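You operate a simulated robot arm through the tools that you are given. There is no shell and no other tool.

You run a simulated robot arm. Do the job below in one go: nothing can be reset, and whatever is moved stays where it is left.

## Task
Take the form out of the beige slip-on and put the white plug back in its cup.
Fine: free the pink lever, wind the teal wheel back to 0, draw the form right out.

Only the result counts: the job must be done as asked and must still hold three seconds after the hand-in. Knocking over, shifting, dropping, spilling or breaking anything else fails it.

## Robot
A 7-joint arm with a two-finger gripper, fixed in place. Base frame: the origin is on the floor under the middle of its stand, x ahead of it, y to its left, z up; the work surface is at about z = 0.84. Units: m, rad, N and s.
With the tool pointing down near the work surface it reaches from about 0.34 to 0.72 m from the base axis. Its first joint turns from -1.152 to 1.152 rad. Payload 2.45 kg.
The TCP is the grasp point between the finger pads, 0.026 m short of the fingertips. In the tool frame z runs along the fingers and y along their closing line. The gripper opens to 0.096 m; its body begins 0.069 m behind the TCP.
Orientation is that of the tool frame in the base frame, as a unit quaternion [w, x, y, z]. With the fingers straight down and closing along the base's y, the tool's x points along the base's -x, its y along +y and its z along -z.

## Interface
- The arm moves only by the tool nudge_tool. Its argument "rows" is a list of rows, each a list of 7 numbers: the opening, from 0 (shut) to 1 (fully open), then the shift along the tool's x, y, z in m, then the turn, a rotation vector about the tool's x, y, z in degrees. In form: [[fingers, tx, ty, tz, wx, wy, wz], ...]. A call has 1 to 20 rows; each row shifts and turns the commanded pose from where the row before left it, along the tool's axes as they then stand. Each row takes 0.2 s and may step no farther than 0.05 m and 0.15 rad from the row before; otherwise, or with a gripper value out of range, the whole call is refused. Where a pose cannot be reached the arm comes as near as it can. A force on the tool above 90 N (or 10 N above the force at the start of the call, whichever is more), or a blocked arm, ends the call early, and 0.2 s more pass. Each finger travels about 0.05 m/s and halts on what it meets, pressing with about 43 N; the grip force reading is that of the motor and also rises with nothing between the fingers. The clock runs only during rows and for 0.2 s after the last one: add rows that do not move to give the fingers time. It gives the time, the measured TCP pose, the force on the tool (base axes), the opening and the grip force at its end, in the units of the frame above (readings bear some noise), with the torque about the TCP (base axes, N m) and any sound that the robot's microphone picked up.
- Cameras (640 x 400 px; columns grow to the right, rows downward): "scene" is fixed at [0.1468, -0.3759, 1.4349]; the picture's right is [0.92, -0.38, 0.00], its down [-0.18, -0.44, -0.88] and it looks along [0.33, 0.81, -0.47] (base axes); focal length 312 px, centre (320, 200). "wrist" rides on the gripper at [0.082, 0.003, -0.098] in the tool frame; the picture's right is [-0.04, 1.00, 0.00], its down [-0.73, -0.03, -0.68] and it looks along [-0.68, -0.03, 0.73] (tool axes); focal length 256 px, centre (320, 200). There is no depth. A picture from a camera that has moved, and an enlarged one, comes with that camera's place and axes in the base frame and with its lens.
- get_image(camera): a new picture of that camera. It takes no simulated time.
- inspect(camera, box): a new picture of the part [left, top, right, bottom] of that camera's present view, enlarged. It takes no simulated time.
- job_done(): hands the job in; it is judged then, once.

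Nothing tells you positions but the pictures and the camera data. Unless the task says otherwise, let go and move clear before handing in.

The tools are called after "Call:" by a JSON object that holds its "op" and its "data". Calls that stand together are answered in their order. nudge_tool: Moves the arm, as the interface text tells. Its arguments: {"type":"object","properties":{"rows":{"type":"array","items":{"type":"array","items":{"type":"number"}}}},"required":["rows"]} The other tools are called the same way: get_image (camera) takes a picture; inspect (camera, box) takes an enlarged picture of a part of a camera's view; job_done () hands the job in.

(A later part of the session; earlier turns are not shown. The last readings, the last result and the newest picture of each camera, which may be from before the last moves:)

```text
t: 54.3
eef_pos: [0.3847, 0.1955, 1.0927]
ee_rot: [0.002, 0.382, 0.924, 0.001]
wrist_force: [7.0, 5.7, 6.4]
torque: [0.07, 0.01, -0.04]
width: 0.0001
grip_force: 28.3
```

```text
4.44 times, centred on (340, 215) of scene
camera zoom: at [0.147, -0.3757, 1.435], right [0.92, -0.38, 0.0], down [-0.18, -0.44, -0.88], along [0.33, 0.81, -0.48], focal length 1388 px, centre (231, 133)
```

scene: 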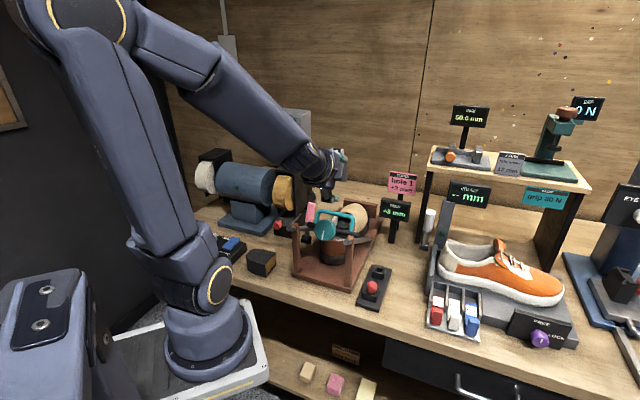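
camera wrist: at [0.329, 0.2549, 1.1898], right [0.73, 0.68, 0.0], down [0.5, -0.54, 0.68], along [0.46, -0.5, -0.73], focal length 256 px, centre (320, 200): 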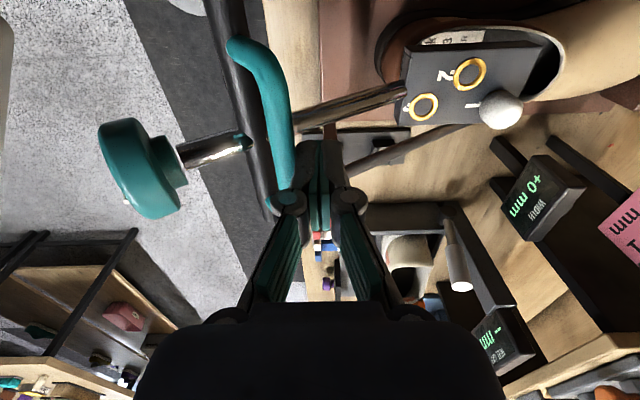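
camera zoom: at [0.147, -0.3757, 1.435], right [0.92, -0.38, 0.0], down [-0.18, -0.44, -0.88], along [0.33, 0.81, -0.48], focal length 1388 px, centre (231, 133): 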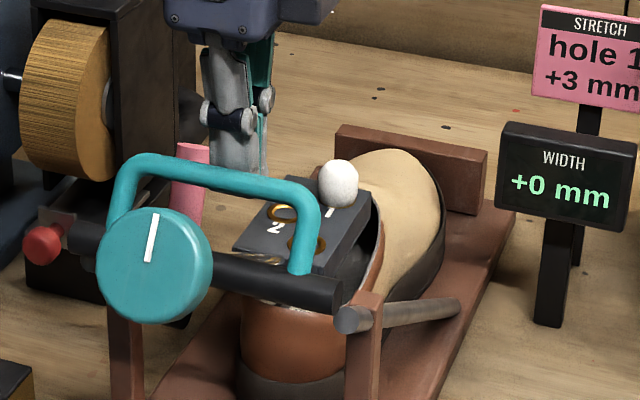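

Hooked with light contact. Now pulling along the slope in 5 mm steps.

Call:
{"op": "nudge_tool", "data": {"rows": [[0, 0, -0.0042, -0.0027, 0, 0, 0], [0, 0, -0.0042, -0.0027, 0, 0, 0], [0, 0, -0.0042, -0.0027, 0, 0, 0], [0, 0, 0, 0, 0, 0, 0]]}}

Call:
{"op": "inspect", "data": {"camera": "scene", "box": [280, 170, 400, 260]}}

```text
t: 55.3
eef_pos: [0.3818, 0.1936, 1.0995]
ee_rot: [0.006, 0.382, 0.924, 0.012]
wrist_force: [41.0, 50.5, -35.4]
torque: [1.01, -1.15, -0.44]
width: 0.0001
grip_force: 28.8
```

```text
4.44 times, centred on (340, 215) of scene
camera zoom: at [0.1486, -0.374, 1.4353], right [0.92, -0.38, 0.0], down [-0.18, -0.44, -0.88], along [0.33, 0.81, -0.48], focal length 1388 px, centre (231, 133)
```

zoom: 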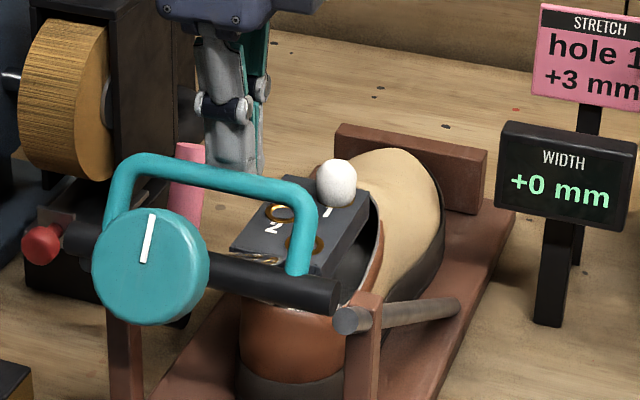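

The pull met a firm stop at about 74 N, so the form is fully drawn out. I'll unhook, rise, and turn the hand to grip the white plug left–right along the plug's tilted axis.

Call:
{"op": "nudge_tool", "data": {"rows": [[0, 0, 0.015, 0, 0, 0, 0], [0, 0, 0.01, -0.02, 0, 0, 0], [0, 0, 0, -0.05, 0, 0, 0], [0, 0, 0, -0.05, 0, 0, 0], [0.3, 0, 0, -0.02, 0, 0, 0], [0.5, 0, 0, 0, 0, 0, 0]]}}

Call:
{"op": "nudge_tool", "data": {"rows": [[0.6, 0, 0, 0, 0, 0, -8.18], [0.6, 0, 0, 0, 0, 0, -8.18], [0.6, 0, 0, 0, 0, 0, -8.18], [0.6, 0, 0, 0, 0, 0, -8.18], [0.6, 0, 0, 0, 0, 0, -8.18], [0.6, 0, 0, 0, 0, 0, -8.18], [0.6, 0, 0, 0, 0, 0, -8.18], [0.6, 0, 0, 0, 0, 0, -8.18], [0.6, 0, 0, 0, 0, 0, -8.18], [0.6, 0, 0, 0, 0, 0, -8.18], [0.6, 0, 0, 0, 0, 0, -8.2], [0.6, 0, 0, 0, 0, 0, 0]]}}

Call:
{"op": "get_image", "data": {"camera": "wrist"}}

Call:
{"op": "inspect", "data": {"camera": "scene", "box": [280, 170, 420, 290]}}

```text
t: 56.7
eef_pos: [0.3919, 0.2045, 1.2385]
ee_rot: [0.0, 0.382, 0.924, -0.001]
wrist_force: [0.4, 0.5, 0.5]
torque: [0.01, 0.01, -0.02]
width: 0.0475
grip_force: 0.7
```

```text
t: 59.3
eef_pos: [0.3924, 0.2051, 1.2401]
ee_rot: [0.0, -0.384, 0.923, -0.001]
wrist_force: [-0.5, -0.3, 0.5]
torque: [0.0, -0.04, 0.01]
width: 0.0578
grip_force: 0.0
```

```text
taken
camera wrist: at [0.3339, 0.1488, 1.3375], right [-0.68, 0.73, 0.0], down [0.54, 0.5, 0.68], along [0.5, 0.46, -0.73], focal length 256 px, centre (320, 200)
```

wrist: 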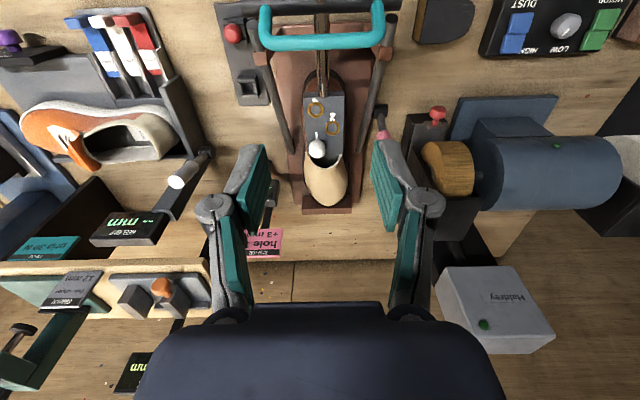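

```text
3.33 times, centred on (350, 230) of scene
camera zoom: at [0.1468, -0.3759, 1.4349], right [0.92, -0.38, 0.0], down [-0.18, -0.44, -0.88], along [0.33, 0.81, -0.47], focal length 1041 px, centre (220, 100)
```

zoom: 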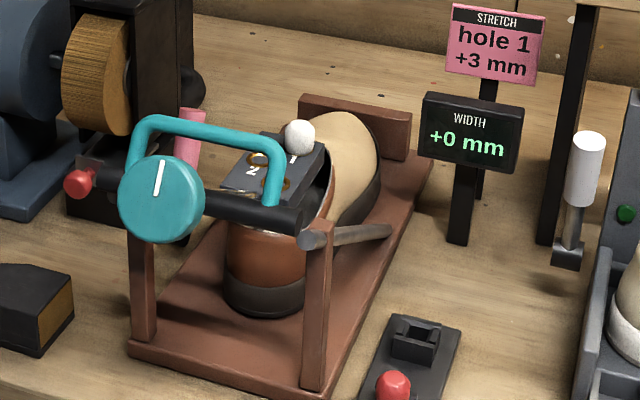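

The form stays at full travel and the white plug sits up in hole 1. I'll zoom in on the plug and the cups from here.

Call:
{"op": "inspect", "data": {"camera": "wrist", "box": [280, 80, 370, 190]}}

Call:
{"op": "inspect", "data": {"camera": "scene", "box": [325, 195, 375, 235]}}

Call:
{"op": "inspect", "data": {"camera": "wrist", "box": [205, 0, 285, 115]}}

Call:
{"op": "inspect", "data": {"camera": "scene", "box": [350, 255, 410, 315]}}

```text
3.64 times, centred on (325, 135) of wrist
camera zoom: at [0.3339, 0.1488, 1.3375], right [-0.68, 0.73, 0.0], down [0.54, 0.5, 0.68], along [0.5, 0.46, -0.73], focal length 931 px, centre (302, 436)
```

zoom: 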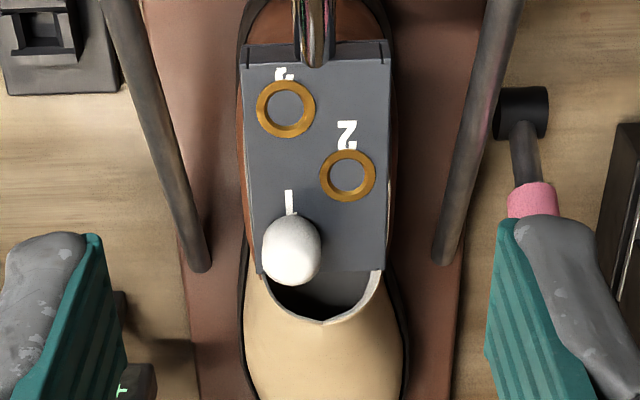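

```text
10.00 times, centred on (350, 215) of scene
camera zoom: at [0.1468, -0.3759, 1.4349], right [0.92, -0.38, 0.0], down [-0.18, -0.44, -0.88], along [0.33, 0.81, -0.47], focal length 3123 px, centre (20, 50)
```

zoom: 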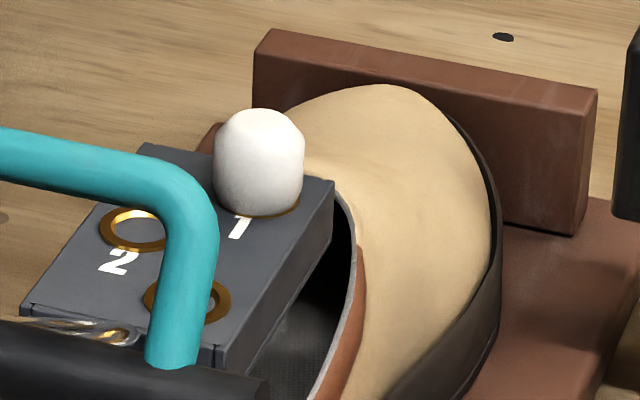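

```text
3.48 times, centred on (245, 58) of wrist
camera zoom: at [0.3339, 0.1488, 1.3375], right [-0.68, 0.73, 0.0], down [0.54, 0.5, 0.68], along [0.5, 0.46, -0.73], focal length 890 px, centre (581, 696)
```

zoom: 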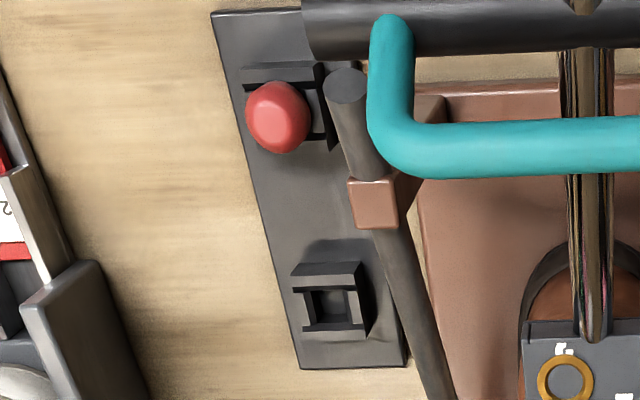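

```text
6.67 times, centred on (380, 285) of scene
camera zoom: at [0.1468, -0.3759, 1.4349], right [0.92, -0.38, 0.0], down [-0.18, -0.44, -0.88], along [0.33, 0.81, -0.47], focal length 2082 px, centre (-80, -367)
```

zoom: 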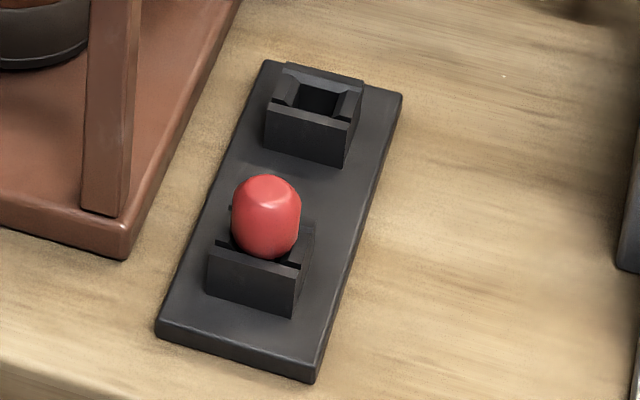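

Plug centre is near (0.489, 0.286, 1.00), about 24 mm wide, leaning with the block. I'll tilt the hand along its axis and hover 8 cm off it.

Call:
{"op": "nudge_tool", "data": {"rows": [[0.6, 0, 0, 0, 0, 8.33, 0], [0.6, 0, 0, 0, 0, 8.33, 0], [0.6, 0, 0, 0, 0, 8.33, 0], [0.6, 0, 0, 0, 0, 8.31, 0], [0.6, -0.045, -0.004, 0, 0, 0, 0], [0.6, -0.045, -0.004, 0, 0, 0, 0], [0.6, -0.045, -0.003, 0, 0, 0, 0], [0.6, -0.045, 0, 0, 0, 0, 0], [0.6, -0.045, 0, 0, 0, 0, 0], [0.6, -0.0116, 0, 0, 0, 0, 0], [0.6, 0, 0, 0, 0, 0, 0]]}}

Call:
{"op": "get_image", "data": {"camera": "wrist"}}

Call:
{"op": "inspect", "data": {"camera": "scene", "box": [280, 150, 420, 260]}}

```text
t: 61.7
eef_pos: [0.4281, 0.238, 1.2132]
ee_rot: [-0.216, -0.373, 0.898, -0.092]
wrist_force: [-0.8, 0.7, -0.1]
torque: [-0.01, -0.01, 0.01]
width: 0.0577
grip_force: 0.0
out of reach, approached as far as the arm can: row 4, 6, 7, 8, 9
```

```text
taken
camera wrist: at [0.4061, 0.2189, 1.3376], right [-0.68, 0.73, -0.02], down [0.7, 0.66, 0.27], along [0.21, 0.17, -0.96], focal length 256 px, centre (320, 200)
```

wrist: 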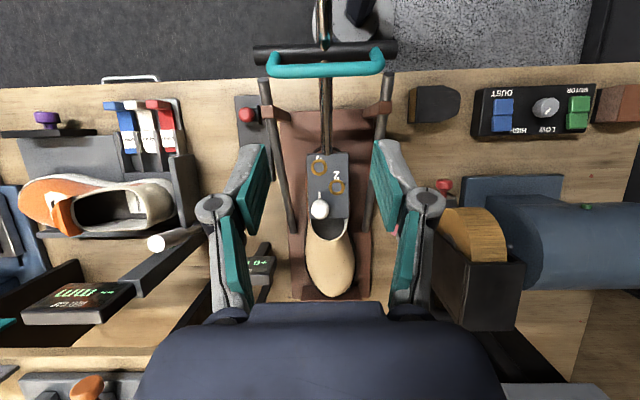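

```text
3.64 times, centred on (350, 205) of scene
camera zoom: at [0.1468, -0.3759, 1.4349], right [0.92, -0.38, 0.0], down [-0.18, -0.44, -0.88], along [0.33, 0.81, -0.47], focal length 1136 px, centre (211, 182)
```

zoom: 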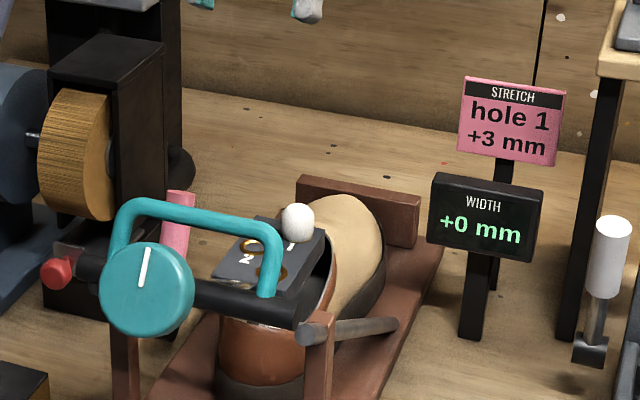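

Leaning the hand that far outward exceeds the wrist's range. A nearly upright grip works too since the pads close sideways; I'll use about 10° of lean and hover above the plug.

Call:
{"op": "nudge_tool", "data": {"rows": [[0.6, 0, 0, 0, 0, -8.5, 0], [0.6, 0, 0, 0, 0, -8.5, 0], [0.6, -0.04, -0.005, 0, 0, 0, 0], [0.6, -0.04, -0.004, 0.02, 0, 0, 0], [0.6, -0.033, 0, 0.03, 0, 0, 0], [0.6, 0, 0, 0.03, 0, 0, 0], [0.6, 0, 0, 0.0255, 0, 0, 0], [0.6, 0, 0, 0, 0, 0, 0]]}}

Call:
{"op": "get_image", "data": {"camera": "wrist"}}

Call:
{"op": "inspect", "data": {"camera": "scene", "box": [280, 150, 420, 260]}}

```text
t: 63.5
eef_pos: [0.498, 0.293, 1.0845]
ee_rot: [-0.086, -0.381, 0.92, -0.037]
wrist_force: [-0.1, -0.6, -0.6]
torque: [-0.03, -0.03, 0.03]
width: 0.0577
grip_force: 0.0
```

```text
taken
camera wrist: at [0.4524, 0.2514, 1.1964], right [-0.68, 0.73, -0.01], down [0.62, 0.58, 0.53], along [0.4, 0.35, -0.85], focal length 256 px, centre (320, 200)
```

wrist: 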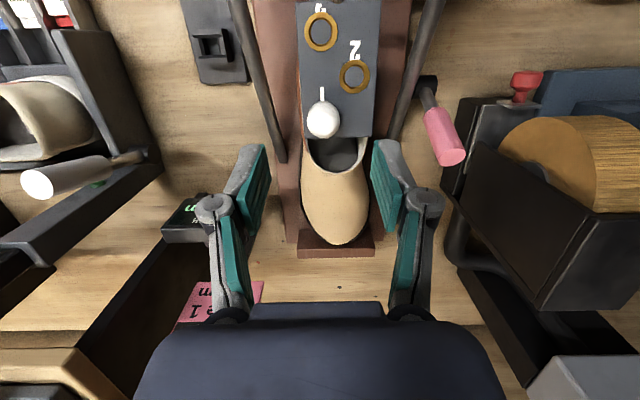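

```text
3.64 times, centred on (350, 205) of scene
camera zoom: at [0.1468, -0.3759, 1.4349], right [0.92, -0.38, 0.0], down [-0.18, -0.44, -0.88], along [0.33, 0.81, -0.47], focal length 1136 px, centre (211, 182)
```

zoom: 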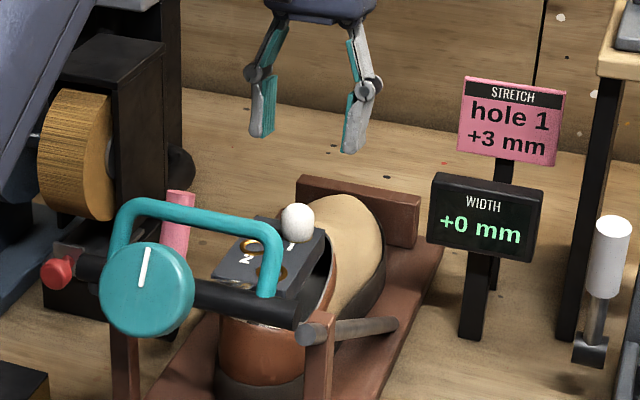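

The plug is on the hand's axis about 8 cm ahead. I'll descend most of the way and check.

Call:
{"op": "nudge_tool", "data": {"rows": [[0.6, -0.003, 0.001, 0.02, 0, 0, 0], [0.6, 0, 0, 0.02, 0, 0, 0], [0.6, 0, 0, 0, 0, 0, 0]]}}

Call:
{"op": "get_image", "data": {"camera": "wrist"}}

Call:
{"op": "inspect", "data": {"camera": "scene", "box": [310, 170, 390, 240]}}

```text
t: 64.3
eef_pos: [0.4946, 0.2938, 1.0454]
ee_rot: [-0.085, -0.381, 0.92, -0.036]
wrist_force: [-0.2, 0.1, -0.2]
torque: [0.01, 0.02, 0.0]
width: 0.0575
grip_force: 0.1
```

```text
taken
camera wrist: at [0.4487, 0.2505, 1.1563], right [-0.68, 0.73, -0.01], down [0.62, 0.58, 0.53], along [0.39, 0.35, -0.85], focal length 256 px, centre (320, 200)
```

wrist: 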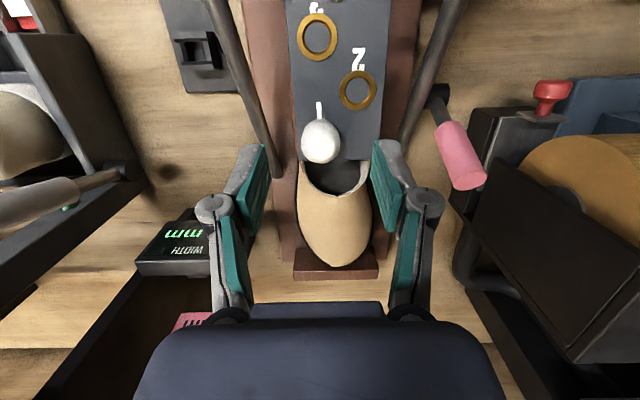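

```text
5.71 times, centred on (350, 205) of scene
camera zoom: at [0.1468, -0.3759, 1.4349], right [0.92, -0.38, 0.0], down [-0.18, -0.44, -0.88], along [0.33, 0.81, -0.47], focal length 1785 px, centre (149, 171)
```

zoom: 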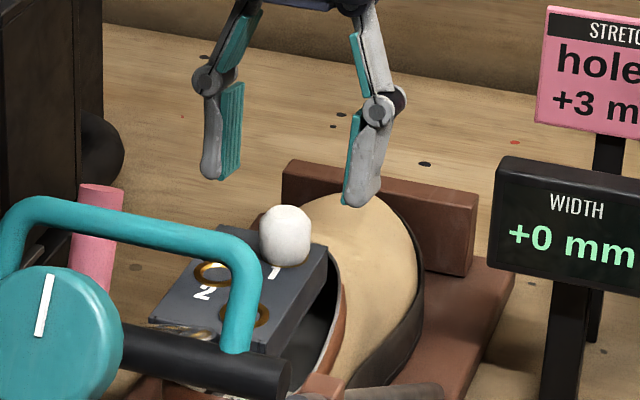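

Alignment is good. I'll descend the last 21 mm and close on the plug.

Call:
{"op": "nudge_tool", "data": {"rows": [[0.6, 0, 0, 0.011, 0, 0, 0], [0.6, 0, 0, 0.01, 0, 0, 0], [0.6, 0, 0, 0, 0, 0, 0]]}}

Call:
{"op": "get_image", "data": {"camera": "wrist"}}

Call:
{"op": "inspect", "data": {"camera": "scene", "box": [310, 170, 390, 240]}}

```text
t: 65.1
eef_pos: [0.4916, 0.2911, 1.0256]
ee_rot: [-0.086, -0.38, 0.92, -0.036]
wrist_force: [0.5, 0.2, 0.7]
torque: [0.0, 0.04, 0.01]
width: 0.0576
grip_force: 0.0
```

```text
taken
camera wrist: at [0.4465, 0.2483, 1.1363], right [-0.68, 0.73, -0.01], down [0.62, 0.58, 0.53], along [0.39, 0.35, -0.85], focal length 256 px, centre (320, 200)
```

wrist: 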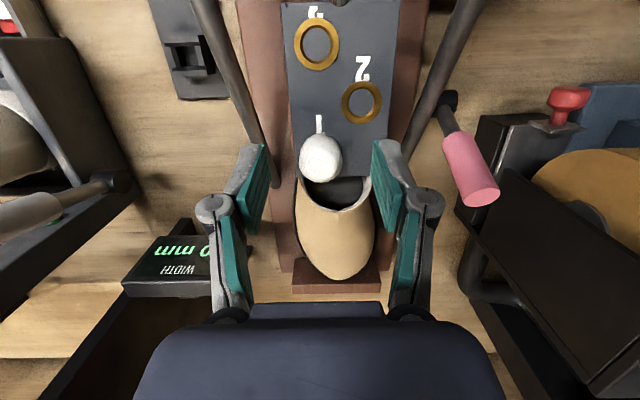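

```text
5.71 times, centred on (350, 205) of scene
camera zoom: at [0.1468, -0.3759, 1.4349], right [0.92, -0.38, 0.0], down [-0.18, -0.44, -0.88], along [0.33, 0.81, -0.47], focal length 1785 px, centre (149, 171)
```

zoom: 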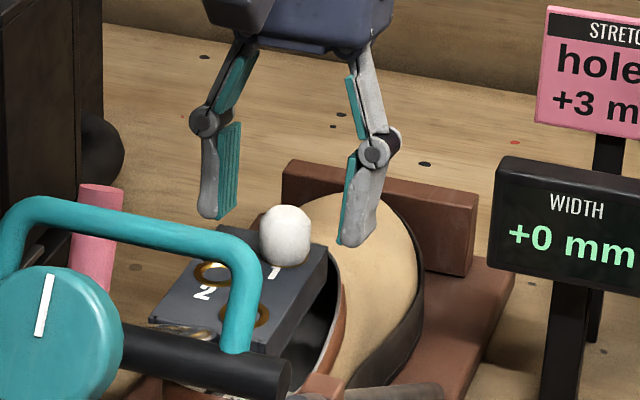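

The tips are level with the plug's middle. I'll go 5 mm deeper and close gently.

Call:
{"op": "nudge_tool", "data": {"rows": [[0.6, 0, 0, 0.005, 0, 0, 0], [0.6, 0, 0, 0, 0, 0, 0], [0.1, 0, 0, 0, 0, 0, 0], [0.1, 0, 0, 0, 0, 0, 0], [0.1, 0, 0, 0, 0, 0, 0]]}}

Call:
{"op": "get_image", "data": {"camera": "wrist"}}

Call:
{"op": "inspect", "data": {"camera": "scene", "box": [310, 170, 390, 240]}}

```text
t: 66.3
eef_pos: [0.4916, 0.2898, 1.0209]
ee_rot: [-0.086, -0.38, 0.92, -0.037]
wrist_force: [0.4, 0.6, -0.1]
torque: [0.0, -0.03, 0.02]
width: 0.0232
grip_force: 34.3
```

```text
taken
camera wrist: at [0.4461, 0.2477, 1.1316], right [-0.68, 0.73, -0.01], down [0.62, 0.58, 0.53], along [0.39, 0.36, -0.85], focal length 256 px, centre (320, 200)
```

wrist: 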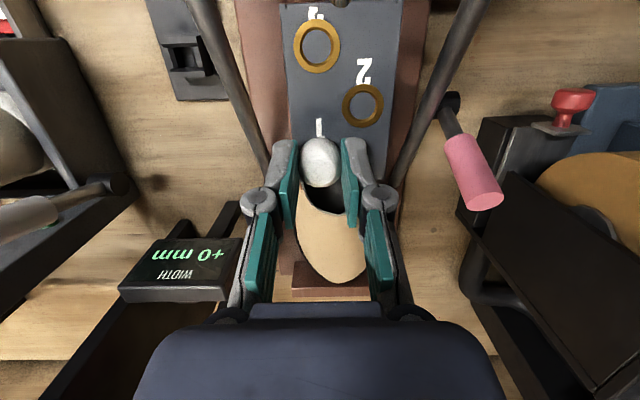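

```text
5.71 times, centred on (350, 205) of scene
camera zoom: at [0.1469, -0.3758, 1.435], right [0.92, -0.38, 0.0], down [-0.18, -0.44, -0.88], along [0.33, 0.81, -0.47], focal length 1785 px, centre (149, 171)
```

zoom: 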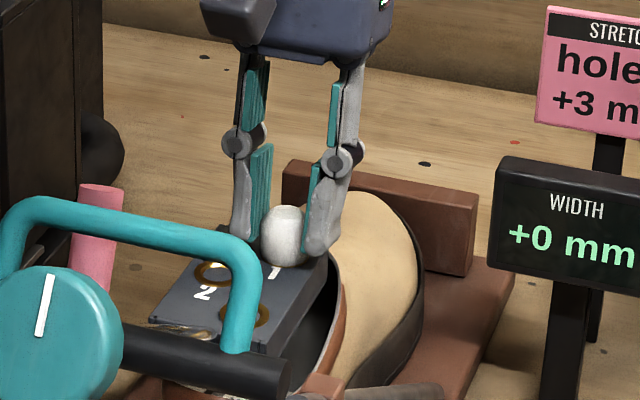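

The plug is gripped at 23 mm. I'll pull it out along its own axis, perpendicular to the block face.

Call:
{"op": "nudge_tool", "data": {"rows": [[0, -0.0019, 0, -0.0046, 0, 0, 0], [0, -0.0019, 0, -0.0046, 0, 0, 0], [0, -0.0019, 0, -0.0046, 0, 0, 0], [0, -0.0019, 0, -0.0046, 0, 0, 0], [0, 0, 0, 0, 0, 0, 0]]}}

Call:
{"op": "inspect", "data": {"camera": "scene", "box": [310, 170, 390, 240]}}

Call:
{"op": "inspect", "data": {"camera": "wrist", "box": [250, 80, 410, 220]}}

```text
t: 67.5
eef_pos: [0.4988, 0.2993, 1.0369]
ee_rot: [-0.087, -0.382, 0.919, -0.037]
wrist_force: [0.4, -0.9, -0.5]
torque: [-0.03, -0.01, 0.01]
width: 0.0227
grip_force: 42.5
```

```text
5.71 times, centred on (350, 205) of scene
camera zoom: at [0.1468, -0.3759, 1.4349], right [0.92, -0.38, 0.0], down [-0.18, -0.44, -0.88], along [0.33, 0.81, -0.47], focal length 1785 px, centre (149, 171)
```

zoom: 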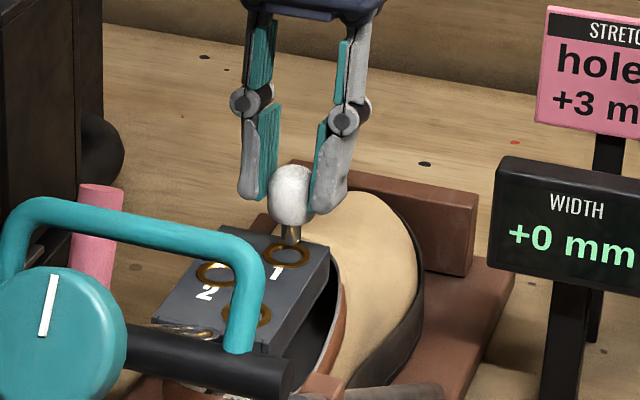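

```text
2.86 times, centred on (330, 150) of wrist
camera zoom: at [0.4536, 0.2564, 1.1481], right [-0.68, 0.73, -0.01], down [0.62, 0.58, 0.53], along [0.39, 0.35, -0.85], focal length 731 px, centre (291, 343)
```

zoom: 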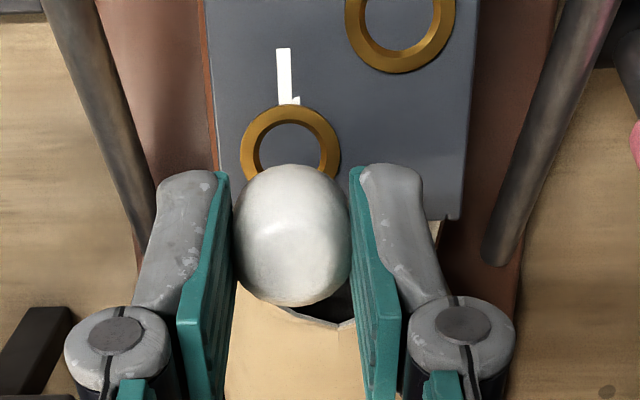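

The plug came out with its metal pin clear of the hole. I'll lift it further, bring the hand upright and turn it, then check the plug in hand and that the form stayed out.

Call:
{"op": "nudge_tool", "data": {"rows": [[0, -0.0077, 0, -0.0185, 0, 0, 0], [0, 0, 0, -0.03, 0, 0, 0], [0, 0, 0, -0.04, 0, 0, 0], [0, 0, 0, 0, 0, -5.35, 0], [0, 0, 0, 0, 0, -5.35, 0], [0, 0, 0, 0, 0, 0, 7.5], [0, 0, 0, 0, 0, 0, 7.5], [0, 0, 0, 0, 0, 0, 7.5], [0, 0, 0, 0, 0, 0, 7.5], [0, 0, 0, 0, 0, 0, 7.5], [0, 0, 0, 0, 0, 0, 7.5], [0, 0, 0, 0, 0, 0, 0]]}}

Call:
{"op": "get_image", "data": {"camera": "wrist"}}

Call:
{"op": "inspect", "data": {"camera": "scene", "box": [280, 130, 420, 260]}}

```text
t: 70.1
eef_pos: [0.5165, 0.3158, 1.1236]
ee_rot: [0.0, 0.0, 1.0, 0.0]
wrist_force: [0.2, 0.5, -0.2]
torque: [0.01, -0.02, -0.01]
width: 0.0226
grip_force: 42.3
```

```text
taken
camera wrist: at [0.4348, 0.318, 1.2209], right [0.04, 1.0, 0.0], down [0.73, -0.03, 0.68], along [0.68, -0.03, -0.73], focal length 256 px, centre (320, 200)
```

wrist: 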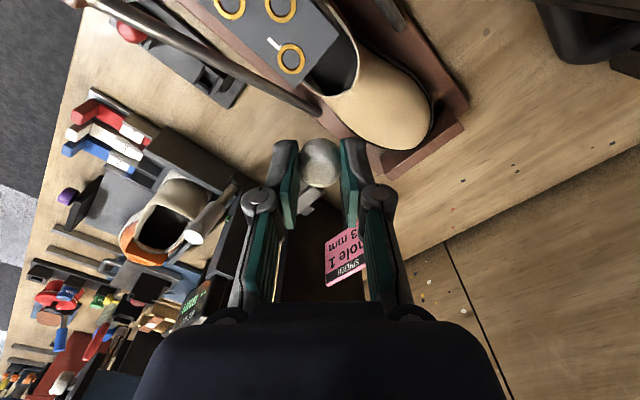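

```text
3.08 times, centred on (350, 195) of scene
camera zoom: at [0.1468, -0.3759, 1.4349], right [0.92, -0.38, 0.0], down [-0.18, -0.44, -0.88], along [0.33, 0.81, -0.47], focal length 961 px, centre (228, 215)
```

zoom: 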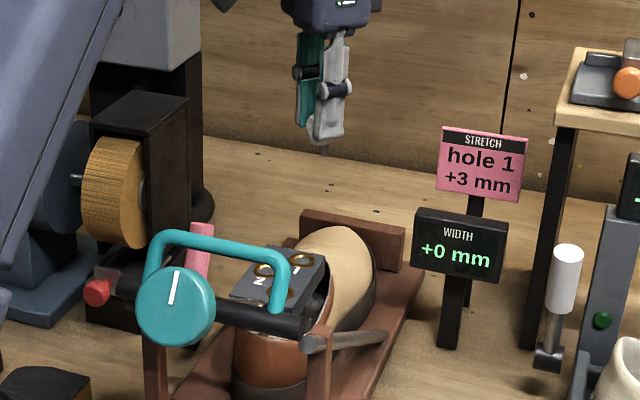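

The plug is held with its pin pointing down and tilted. I'll check its tilt and compare the form's position with the earlier view.

Call:
{"op": "inspect", "data": {"camera": "scene", "box": [280, 170, 420, 290]}}

Call:
{"op": "inspect", "data": {"camera": "scene", "box": [325, 130, 385, 190]}}

Call:
{"op": "inspect", "data": {"camera": "wrist", "box": [260, 110, 380, 220]}}

```text
3.33 times, centred on (350, 230) of scene
camera zoom: at [0.1468, -0.3759, 1.4349], right [0.92, -0.38, 0.0], down [-0.18, -0.44, -0.88], along [0.33, 0.81, -0.47], focal length 1041 px, centre (220, 100)
```

zoom: 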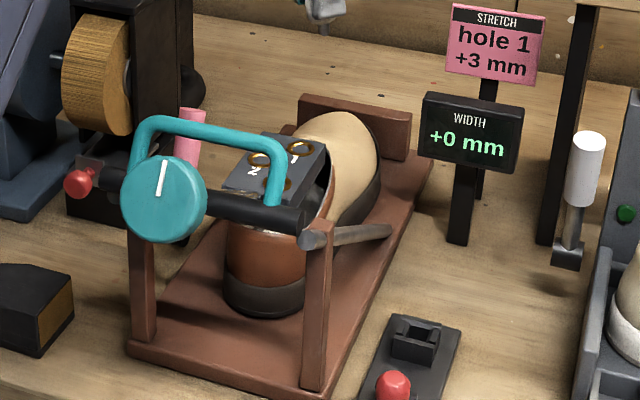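

```text
6.67 times, centred on (355, 160) of scene
camera zoom: at [0.1468, -0.3759, 1.4349], right [0.92, -0.38, 0.0], down [-0.18, -0.44, -0.88], along [0.33, 0.81, -0.47], focal length 2082 px, centre (87, 467)
```

zoom: 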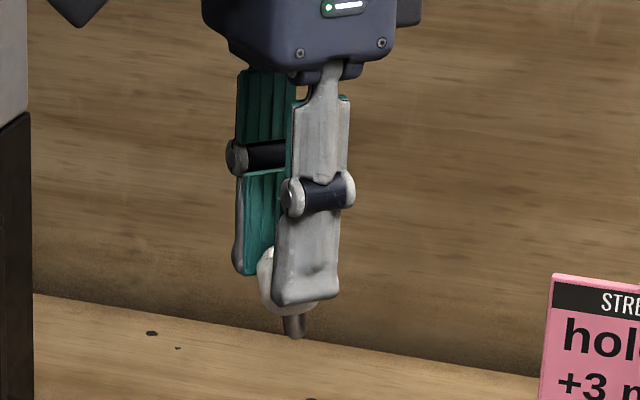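

```text
3.64 times, centred on (320, 165) of wrist
camera zoom: at [0.4348, 0.318, 1.2209], right [0.04, 1.0, 0.0], down [0.73, -0.03, 0.68], along [0.68, -0.03, -0.73], focal length 931 px, centre (320, 327)
```

zoom: 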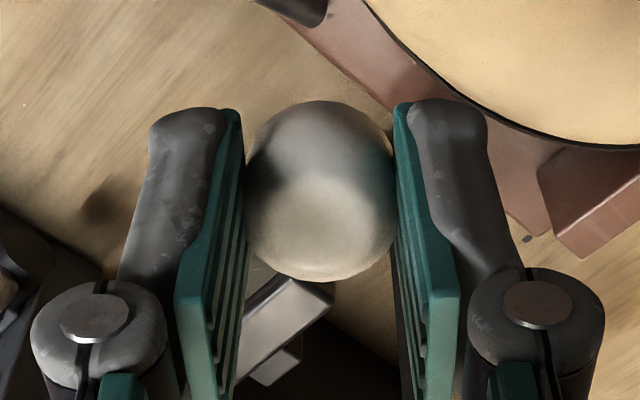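

The form has only settled a couple of millimetres. I need the pin's actual tilt in the hand, so I'll zoom in tightly.

Call:
{"op": "inspect", "data": {"camera": "scene", "box": [338, 160, 368, 184]}}

```text
16.00 times, centred on (353, 172) of scene
camera zoom: at [0.1468, -0.3759, 1.4349], right [0.92, -0.38, 0.0], down [-0.18, -0.44, -0.88], along [0.33, 0.81, -0.47], focal length 4997 px, centre (-208, 648)
```

zoom: 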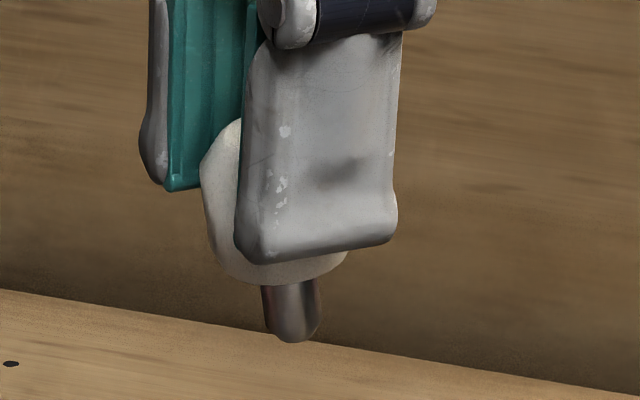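

The pin leans only about 9° toward +x in the hand, so a slight 8.6° lean of the hand will stand it vertical. I'll carry it over the empty cup at about (0.543, 0.167), staying high.

Call:
{"op": "nudge_tool", "data": {"rows": [[0, -0.007, -0.04, 0, 0, 0, 0], [0, -0.007, -0.04, 0, 0, 0, 0], [0, -0.007, -0.04, 0, 0, 0, 0], [0, -0.0063, -0.0286, 0, 0, 0, 0], [0, 0, 0, 0, 0, 4.3, 0], [0, 0, 0, 0, 0, 4.3, 0], [0, -0.006, 0, 0.04, 0, 0, 0], [0, -0.006, 0, 0.04, 0, 0, 0], [0, 0, 0, 0, 0, 0, 0]]}}

Call:
{"op": "get_image", "data": {"camera": "wrist"}}

Call:
{"op": "inspect", "data": {"camera": "scene", "box": [330, 170, 450, 310]}}

```text
t: 72.1
eef_pos: [0.5435, 0.1669, 1.0425]
ee_rot: [-0.074, -0.001, 0.997, -0.001]
wrist_force: [-0.5, -0.4, -0.3]
torque: [0.01, -0.04, 0.04]
width: 0.0226
grip_force: 43.0
```

```text
taken
camera wrist: at [0.478, 0.1687, 1.1515], right [0.04, 1.0, -0.01], down [0.83, -0.03, 0.56], along [0.56, -0.03, -0.83], focal length 256 px, centre (320, 200)
```

wrist: 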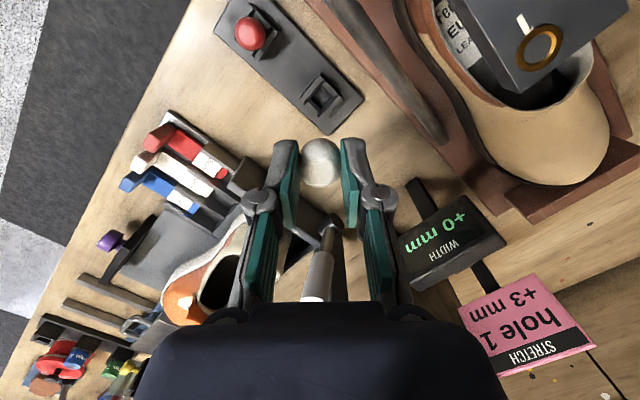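

```text
2.86 times, centred on (390, 240) of scene
camera zoom: at [0.1468, -0.3759, 1.4349], right [0.92, -0.38, 0.0], down [-0.18, -0.44, -0.88], along [0.33, 0.81, -0.47], focal length 892 px, centre (120, 86)
```

zoom: 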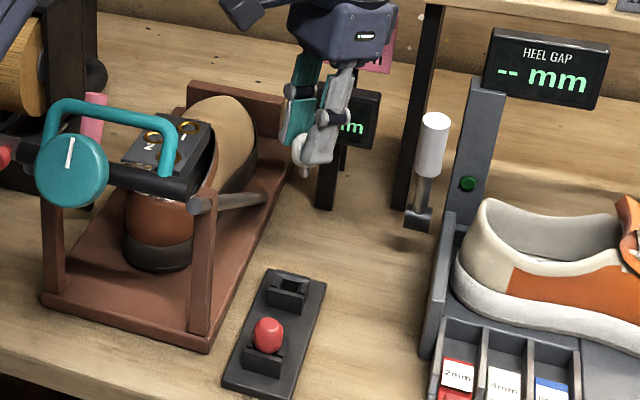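

The hand is over the cup. I'll zoom in on the cup shape and the plug.

Call:
{"op": "inspect", "data": {"camera": "wrist", "box": [260, 50, 380, 190]}}

Call:
{"op": "inspect", "data": {"camera": "scene", "box": [360, 240, 420, 300]}}

Call:
{"op": "inspect", "data": {"camera": "scene", "box": [372, 200, 412, 240]}}

Call:
{"op": "inspect", "data": {"camera": "wrist", "box": [205, 0, 305, 80]}}

```text
2.86 times, centred on (320, 120) of wrist
camera zoom: at [0.478, 0.1687, 1.1515], right [0.04, 1.0, -0.01], down [0.83, -0.03, 0.56], along [0.56, -0.03, -0.83], focal length 731 px, centre (320, 429)
```

zoom: 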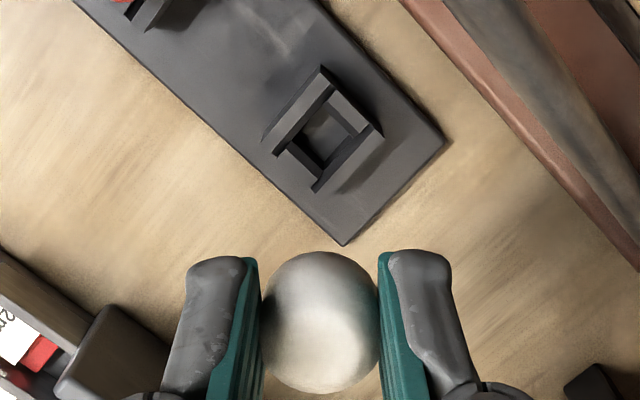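

```text
6.67 times, centred on (390, 270) of scene
camera zoom: at [0.1468, -0.3759, 1.4349], right [0.92, -0.38, 0.0], down [-0.18, -0.44, -0.88], along [0.33, 0.81, -0.47], focal length 2082 px, centre (-147, -267)
```

zoom: 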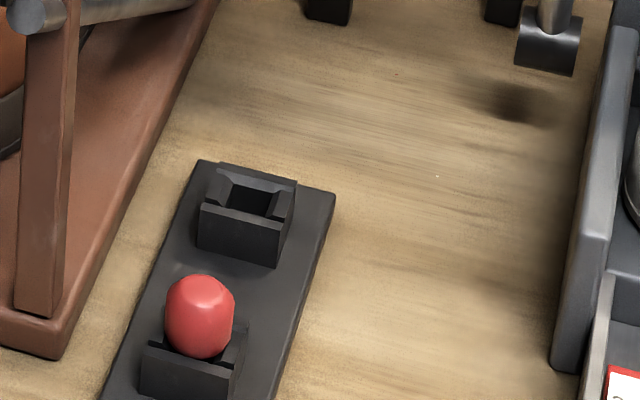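

```text
10.00 times, centred on (392, 220) of scene
camera zoom: at [0.1468, -0.3759, 1.4349], right [0.92, -0.38, 0.0], down [-0.18, -0.44, -0.88], along [0.33, 0.81, -0.47], focal length 3123 px, centre (-400, 0)
```

zoom: 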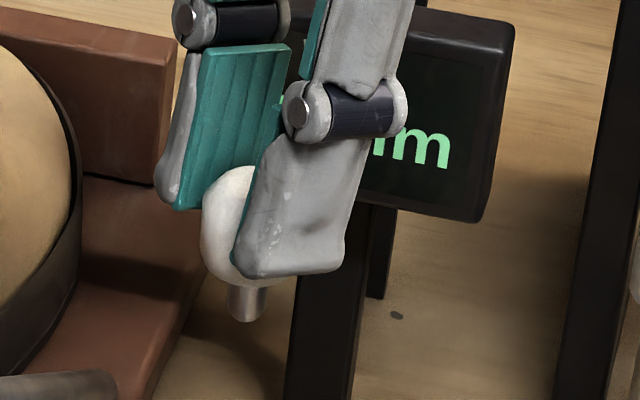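

```text
5.00 times, centred on (255, 40) of wrist
camera zoom: at [0.478, 0.1687, 1.1515], right [0.04, 1.0, -0.01], down [0.83, -0.03, 0.56], along [0.56, -0.03, -0.83], focal length 1280 px, centre (645, 1000)
```

zoom: 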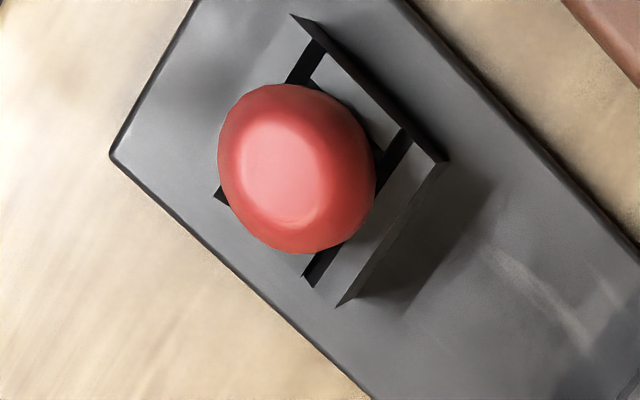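

The pin is now vertical and lies within about 2 mm of the cup's centre line. I'll lower 10 cm, with a 1 mm correction, and recheck.

Call:
{"op": "nudge_tool", "data": {"rows": [[0, -0.0046, 0.001, 0.033, 0, 0, 0], [0, -0.0046, 0, 0.033, 0, 0, 0], [0, -0.0046, 0, 0.033, 0, 0, 0], [0, 0, 0, 0, 0, 0, 0]]}}

Call:
{"op": "inspect", "data": {"camera": "wrist", "box": [260, 80, 380, 200]}}

Call:
{"op": "inspect", "data": {"camera": "scene", "box": [360, 230, 420, 290]}}

Call:
{"op": "get_image", "data": {"camera": "wrist"}}

```text
t: 73.1
eef_pos: [0.5438, 0.1672, 0.9421]
ee_rot: [-0.074, 0.0, 0.997, -0.001]
wrist_force: [-0.1, 1.1, -1.0]
torque: [0.03, -0.01, -0.05]
width: 0.0226
grip_force: 43.0
```

```text
3.33 times, centred on (320, 140) of wrist
camera zoom: at [0.478, 0.169, 1.0517], right [0.04, 1.0, -0.01], down [0.83, -0.03, 0.56], along [0.56, -0.03, -0.83], focal length 853 px, centre (320, 400)
```

zoom: 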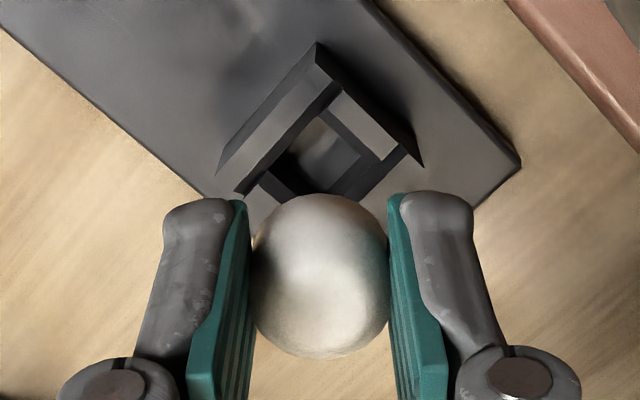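

```text
6.67 times, centred on (390, 260) of scene
camera zoom: at [0.1468, -0.3759, 1.4349], right [0.92, -0.38, 0.0], down [-0.18, -0.44, -0.88], along [0.33, 0.81, -0.47], focal length 2082 px, centre (-147, -200)
```

zoom: 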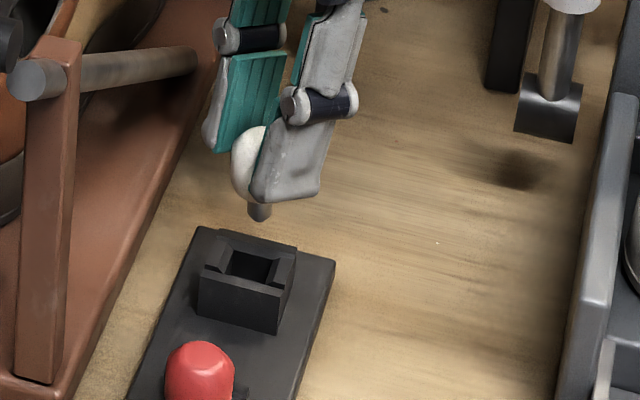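

```text
taken
camera wrist: at [0.478, 0.169, 1.0517], right [0.04, 1.0, -0.01], down [0.83, -0.03, 0.56], along [0.56, -0.03, -0.83], focal length 256 px, centre (320, 200)
```

wrist: 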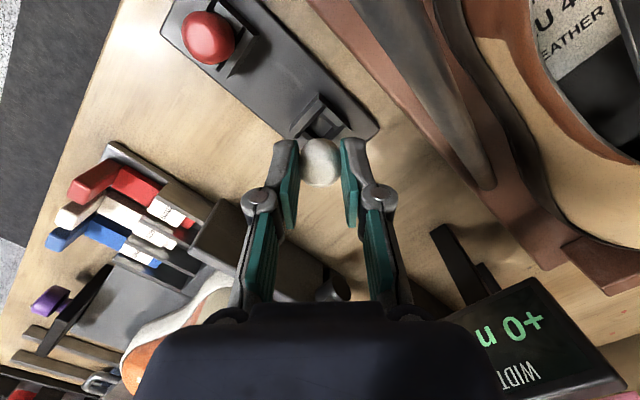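

Pin tip is about 2.5 cm above the cup and 2 mm off in x. I'll correct and lower the pin into the opening.

Call:
{"op": "nudge_tool", "data": {"rows": [[0, 0.002, 0.0005, 0, 0, 0, 0], [0, -0.0018, 0, 0.0119, 0, 0, 0], [0, -0.0018, 0, 0.0119, 0, 0, 0], [0, 0, 0, 0, 0, 0, 0]]}}

Call:
{"op": "inspect", "data": {"camera": "wrist", "box": [260, 80, 380, 200]}}

Call:
{"op": "inspect", "data": {"camera": "scene", "box": [370, 240, 410, 280]}}

```text
t: 74.1
eef_pos: [0.5408, 0.1682, 0.9191]
ee_rot: [-0.073, -0.001, 0.997, -0.001]
wrist_force: [-0.4, -0.8, -0.4]
torque: [0.01, 0.0, -0.01]
width: 0.0225
grip_force: 42.6
```

```text
3.33 times, centred on (320, 140) of wrist
camera zoom: at [0.4755, 0.1701, 1.0272], right [0.04, 1.0, -0.01], down [0.83, -0.03, 0.56], along [0.56, -0.03, -0.83], focal length 853 px, centre (320, 400)
```

zoom: 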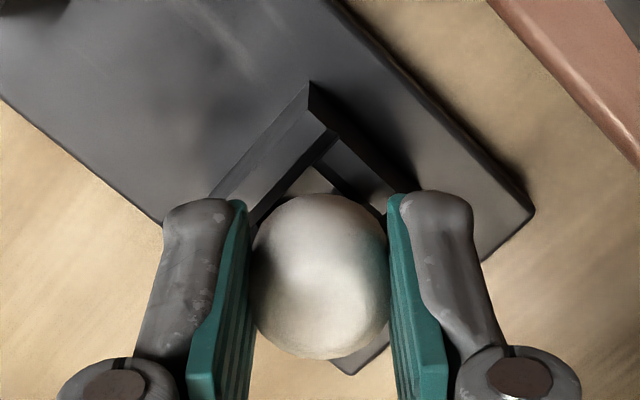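

```text
10.00 times, centred on (390, 260) of scene
camera zoom: at [0.1468, -0.3759, 1.4349], right [0.92, -0.38, 0.0], down [-0.18, -0.44, -0.88], along [0.33, 0.81, -0.47], focal length 3123 px, centre (-380, -400)
```

zoom: 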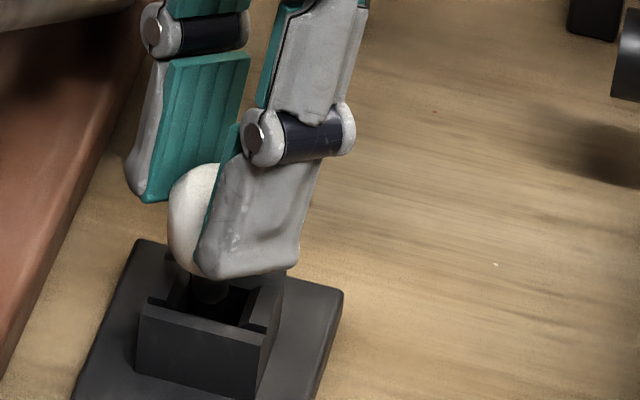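

The pin is entering the opening, centred. I'll lower in small steps until the cap seats.

Call:
{"op": "nudge_tool", "data": {"rows": [[0, -0.0006, 0, 0.004, 0, 0, 0], [0, -0.0006, 0, 0.004, 0, 0, 0], [0, -0.0006, 0, 0.004, 0, 0, 0], [0, 0, 0, 0, 0, 0, 0]]}}

Call:
{"op": "inspect", "data": {"camera": "wrist", "box": [260, 80, 380, 200]}}

Call:
{"op": "inspect", "data": {"camera": "scene", "box": [370, 240, 410, 280]}}

```text
t: 75.1
eef_pos: [0.5398, 0.1676, 0.9055]
ee_rot: [-0.075, -0.001, 0.997, -0.001]
wrist_force: [-0.3, 0.1, -0.6]
torque: [-0.01, -0.02, 0.03]
width: 0.0228
grip_force: 43.8
```

```text
3.33 times, centred on (320, 140) of wrist
camera zoom: at [0.4748, 0.1702, 1.0151], right [0.04, 1.0, -0.01], down [0.83, -0.03, 0.56], along [0.56, -0.03, -0.83], focal length 853 px, centre (320, 400)
```

zoom: 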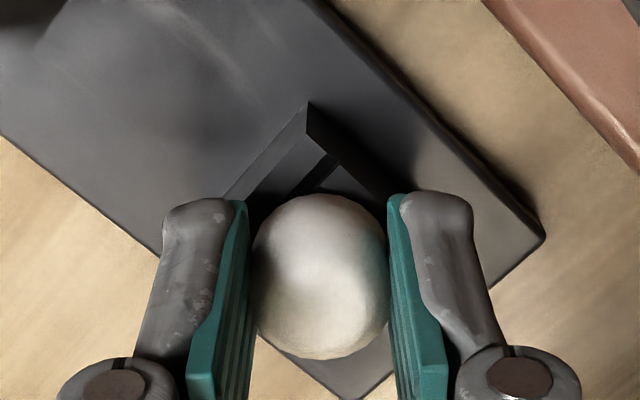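

```text
10.00 times, centred on (390, 260) of scene
camera zoom: at [0.1468, -0.3759, 1.4349], right [0.92, -0.38, 0.0], down [-0.18, -0.44, -0.88], along [0.33, 0.81, -0.47], focal length 3123 px, centre (-380, -400)
```

zoom: 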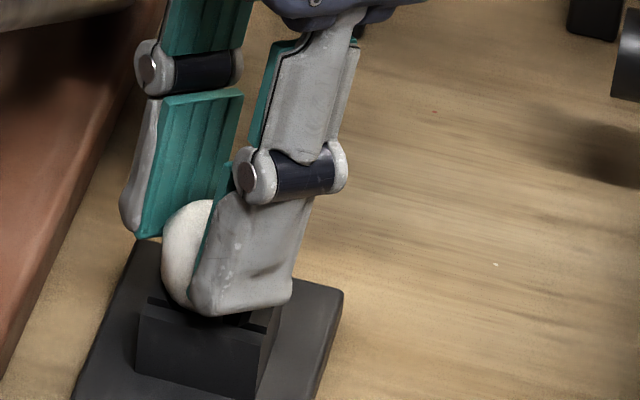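

No contact yet; a bit lower to seat it.

Call:
{"op": "nudge_tool", "data": {"rows": [[0, -0.0014, 0, 0.003, 0, 0, 0], [0, -0.0005, 0, 0.003, 0, 0, 0], [0, 0, 0, 0, 0, 0, 0]]}}

Call:
{"op": "inspect", "data": {"camera": "scene", "box": [370, 240, 410, 280]}}

```text
t: 75.9
eef_pos: [0.5417, 0.1678, 0.9004]
ee_rot: [-0.072, -0.001, 0.997, 0.0]
wrist_force: [-2.8, -1.5, 36.1]
torque: [0.13, 0.41, 0.01]
width: 0.023
grip_force: 42.8
```

```text
10.00 times, centred on (390, 260) of scene
camera zoom: at [0.1461, -0.3761, 1.435], right [0.92, -0.38, 0.0], down [-0.18, -0.44, -0.88], along [0.34, 0.81, -0.47], focal length 3123 px, centre (-380, -400)
```

zoom: 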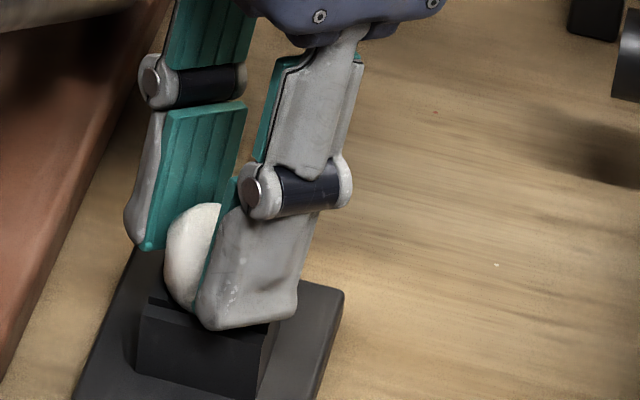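

It seated with a 36 N contact. I'll ease off 1 mm, open the fingers a little, and look.

Call:
{"op": "nudge_tool", "data": {"rows": [[0, 0, 0, -0.0015, 0, 0, 0], [0, 0, 0, 0, 0, 0, 0], [0.45, 0, 0, 0, 0, 0, 0], [0.45, 0, 0, 0, 0, 0, 0], [0.45, 0, 0, 0, 0, 0, 0]]}}

Call:
{"op": "inspect", "data": {"camera": "scene", "box": [370, 240, 410, 280]}}

Call:
{"op": "inspect", "data": {"camera": "wrist", "box": [240, 80, 400, 220]}}

```text
t: 77.1
eef_pos: [0.5409, 0.1686, 0.9013]
ee_rot: [-0.075, -0.001, 0.997, -0.001]
wrist_force: [-0.7, 0.7, -0.9]
torque: [-0.01, -0.02, -0.01]
width: 0.0433
grip_force: 0.2
```

```text
10.00 times, centred on (390, 260) of scene
camera zoom: at [0.1468, -0.3759, 1.4349], right [0.92, -0.38, 0.0], down [-0.18, -0.44, -0.88], along [0.33, 0.81, -0.47], focal length 3123 px, centre (-380, -400)
```

zoom: 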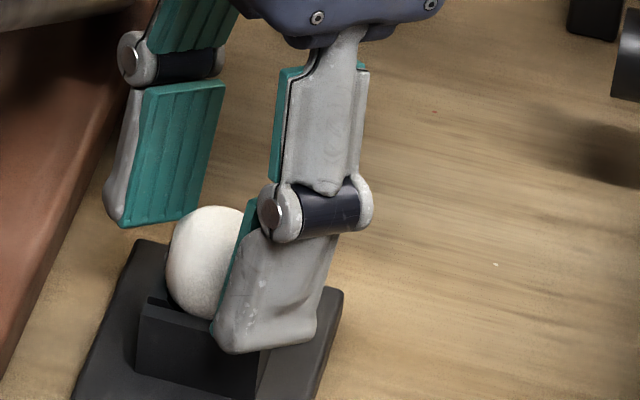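

```text
2.86 times, centred on (320, 150) of wrist
camera zoom: at [0.4757, 0.1701, 1.0096], right [0.04, 1.0, -0.01], down [0.83, -0.03, 0.56], along [0.56, -0.03, -0.83], focal length 731 px, centre (320, 343)
```

zoom: 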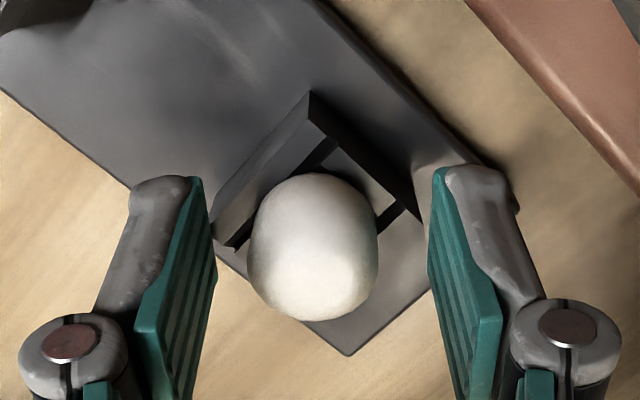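

The plug stands in the cup. I'll lift the hand straight away and inspect how it sits.

Call:
{"op": "nudge_tool", "data": {"rows": [[0.47, 0.0037, 0, -0.0247, 0, 0, 0], [0.47, 0.0059, 0, -0.0396, 0, 0, 0], [0.47, 0.0067, 0, -0.0445, 0, 0, 0], [0.47, 0.0067, 0, -0.0445, 0, 0, 0], [0.47, 0, 0, 0, 0, 0, 0]]}}

Call:
{"op": "inspect", "data": {"camera": "scene", "box": [355, 245, 415, 305]}}

Call:
{"op": "inspect", "data": {"camera": "wrist", "box": [200, 0, 400, 150]}}

Call:
{"op": "inspect", "data": {"camera": "scene", "box": [280, 170, 420, 290]}}

```text
t: 78.3
eef_pos: [0.5396, 0.1697, 1.0575]
ee_rot: [-0.075, 0.001, 0.997, -0.001]
wrist_force: [1.3, -1.0, 0.7]
torque: [-0.01, -0.01, -0.01]
width: 0.0451
grip_force: 0.0
```

```text
6.67 times, centred on (385, 275) of scene
camera zoom: at [0.1468, -0.3759, 1.4349], right [0.92, -0.38, 0.0], down [-0.18, -0.44, -0.88], along [0.33, 0.81, -0.47], focal length 2082 px, centre (-113, -300)
```

zoom: 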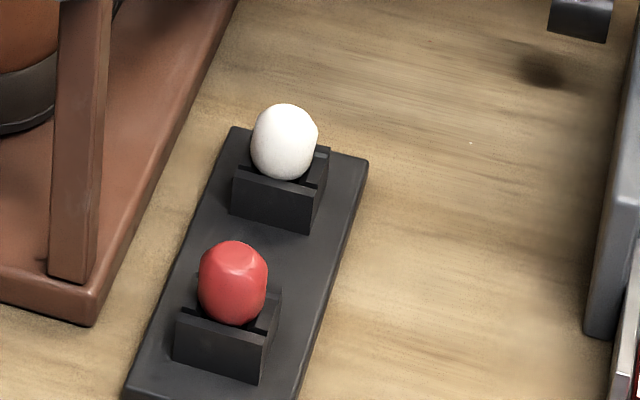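

```text
2.67 times, centred on (300, 75) of wrist
camera zoom: at [0.4736, 0.1716, 1.1664], right [0.04, 1.0, -0.01], down [0.83, -0.03, 0.56], along [0.56, -0.03, -0.83], focal length 683 px, centre (373, 533)
```

zoom: 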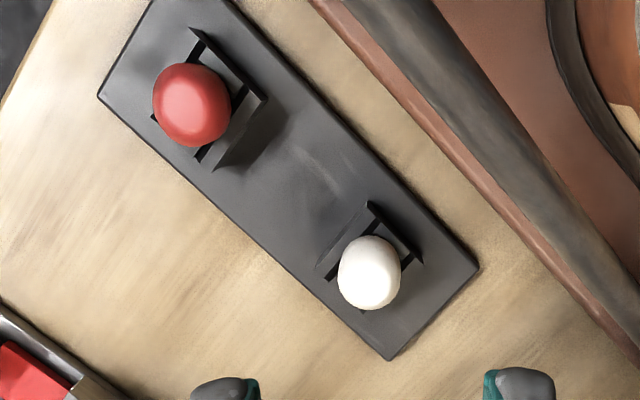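

```text
3.33 times, centred on (350, 230) of scene
camera zoom: at [0.1468, -0.3759, 1.4349], right [0.92, -0.38, 0.0], down [-0.18, -0.44, -0.88], along [0.33, 0.81, -0.47], focal length 1041 px, centre (220, 100)
```

zoom: 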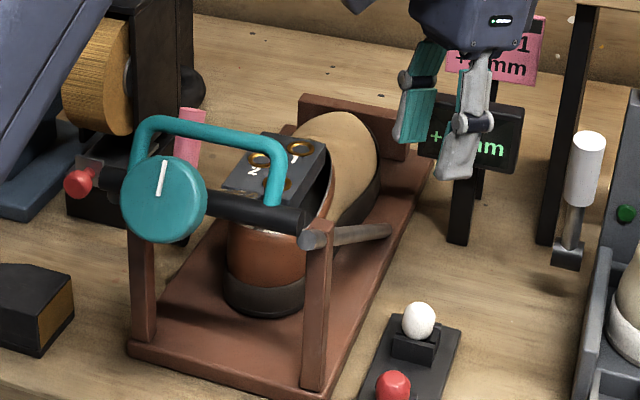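

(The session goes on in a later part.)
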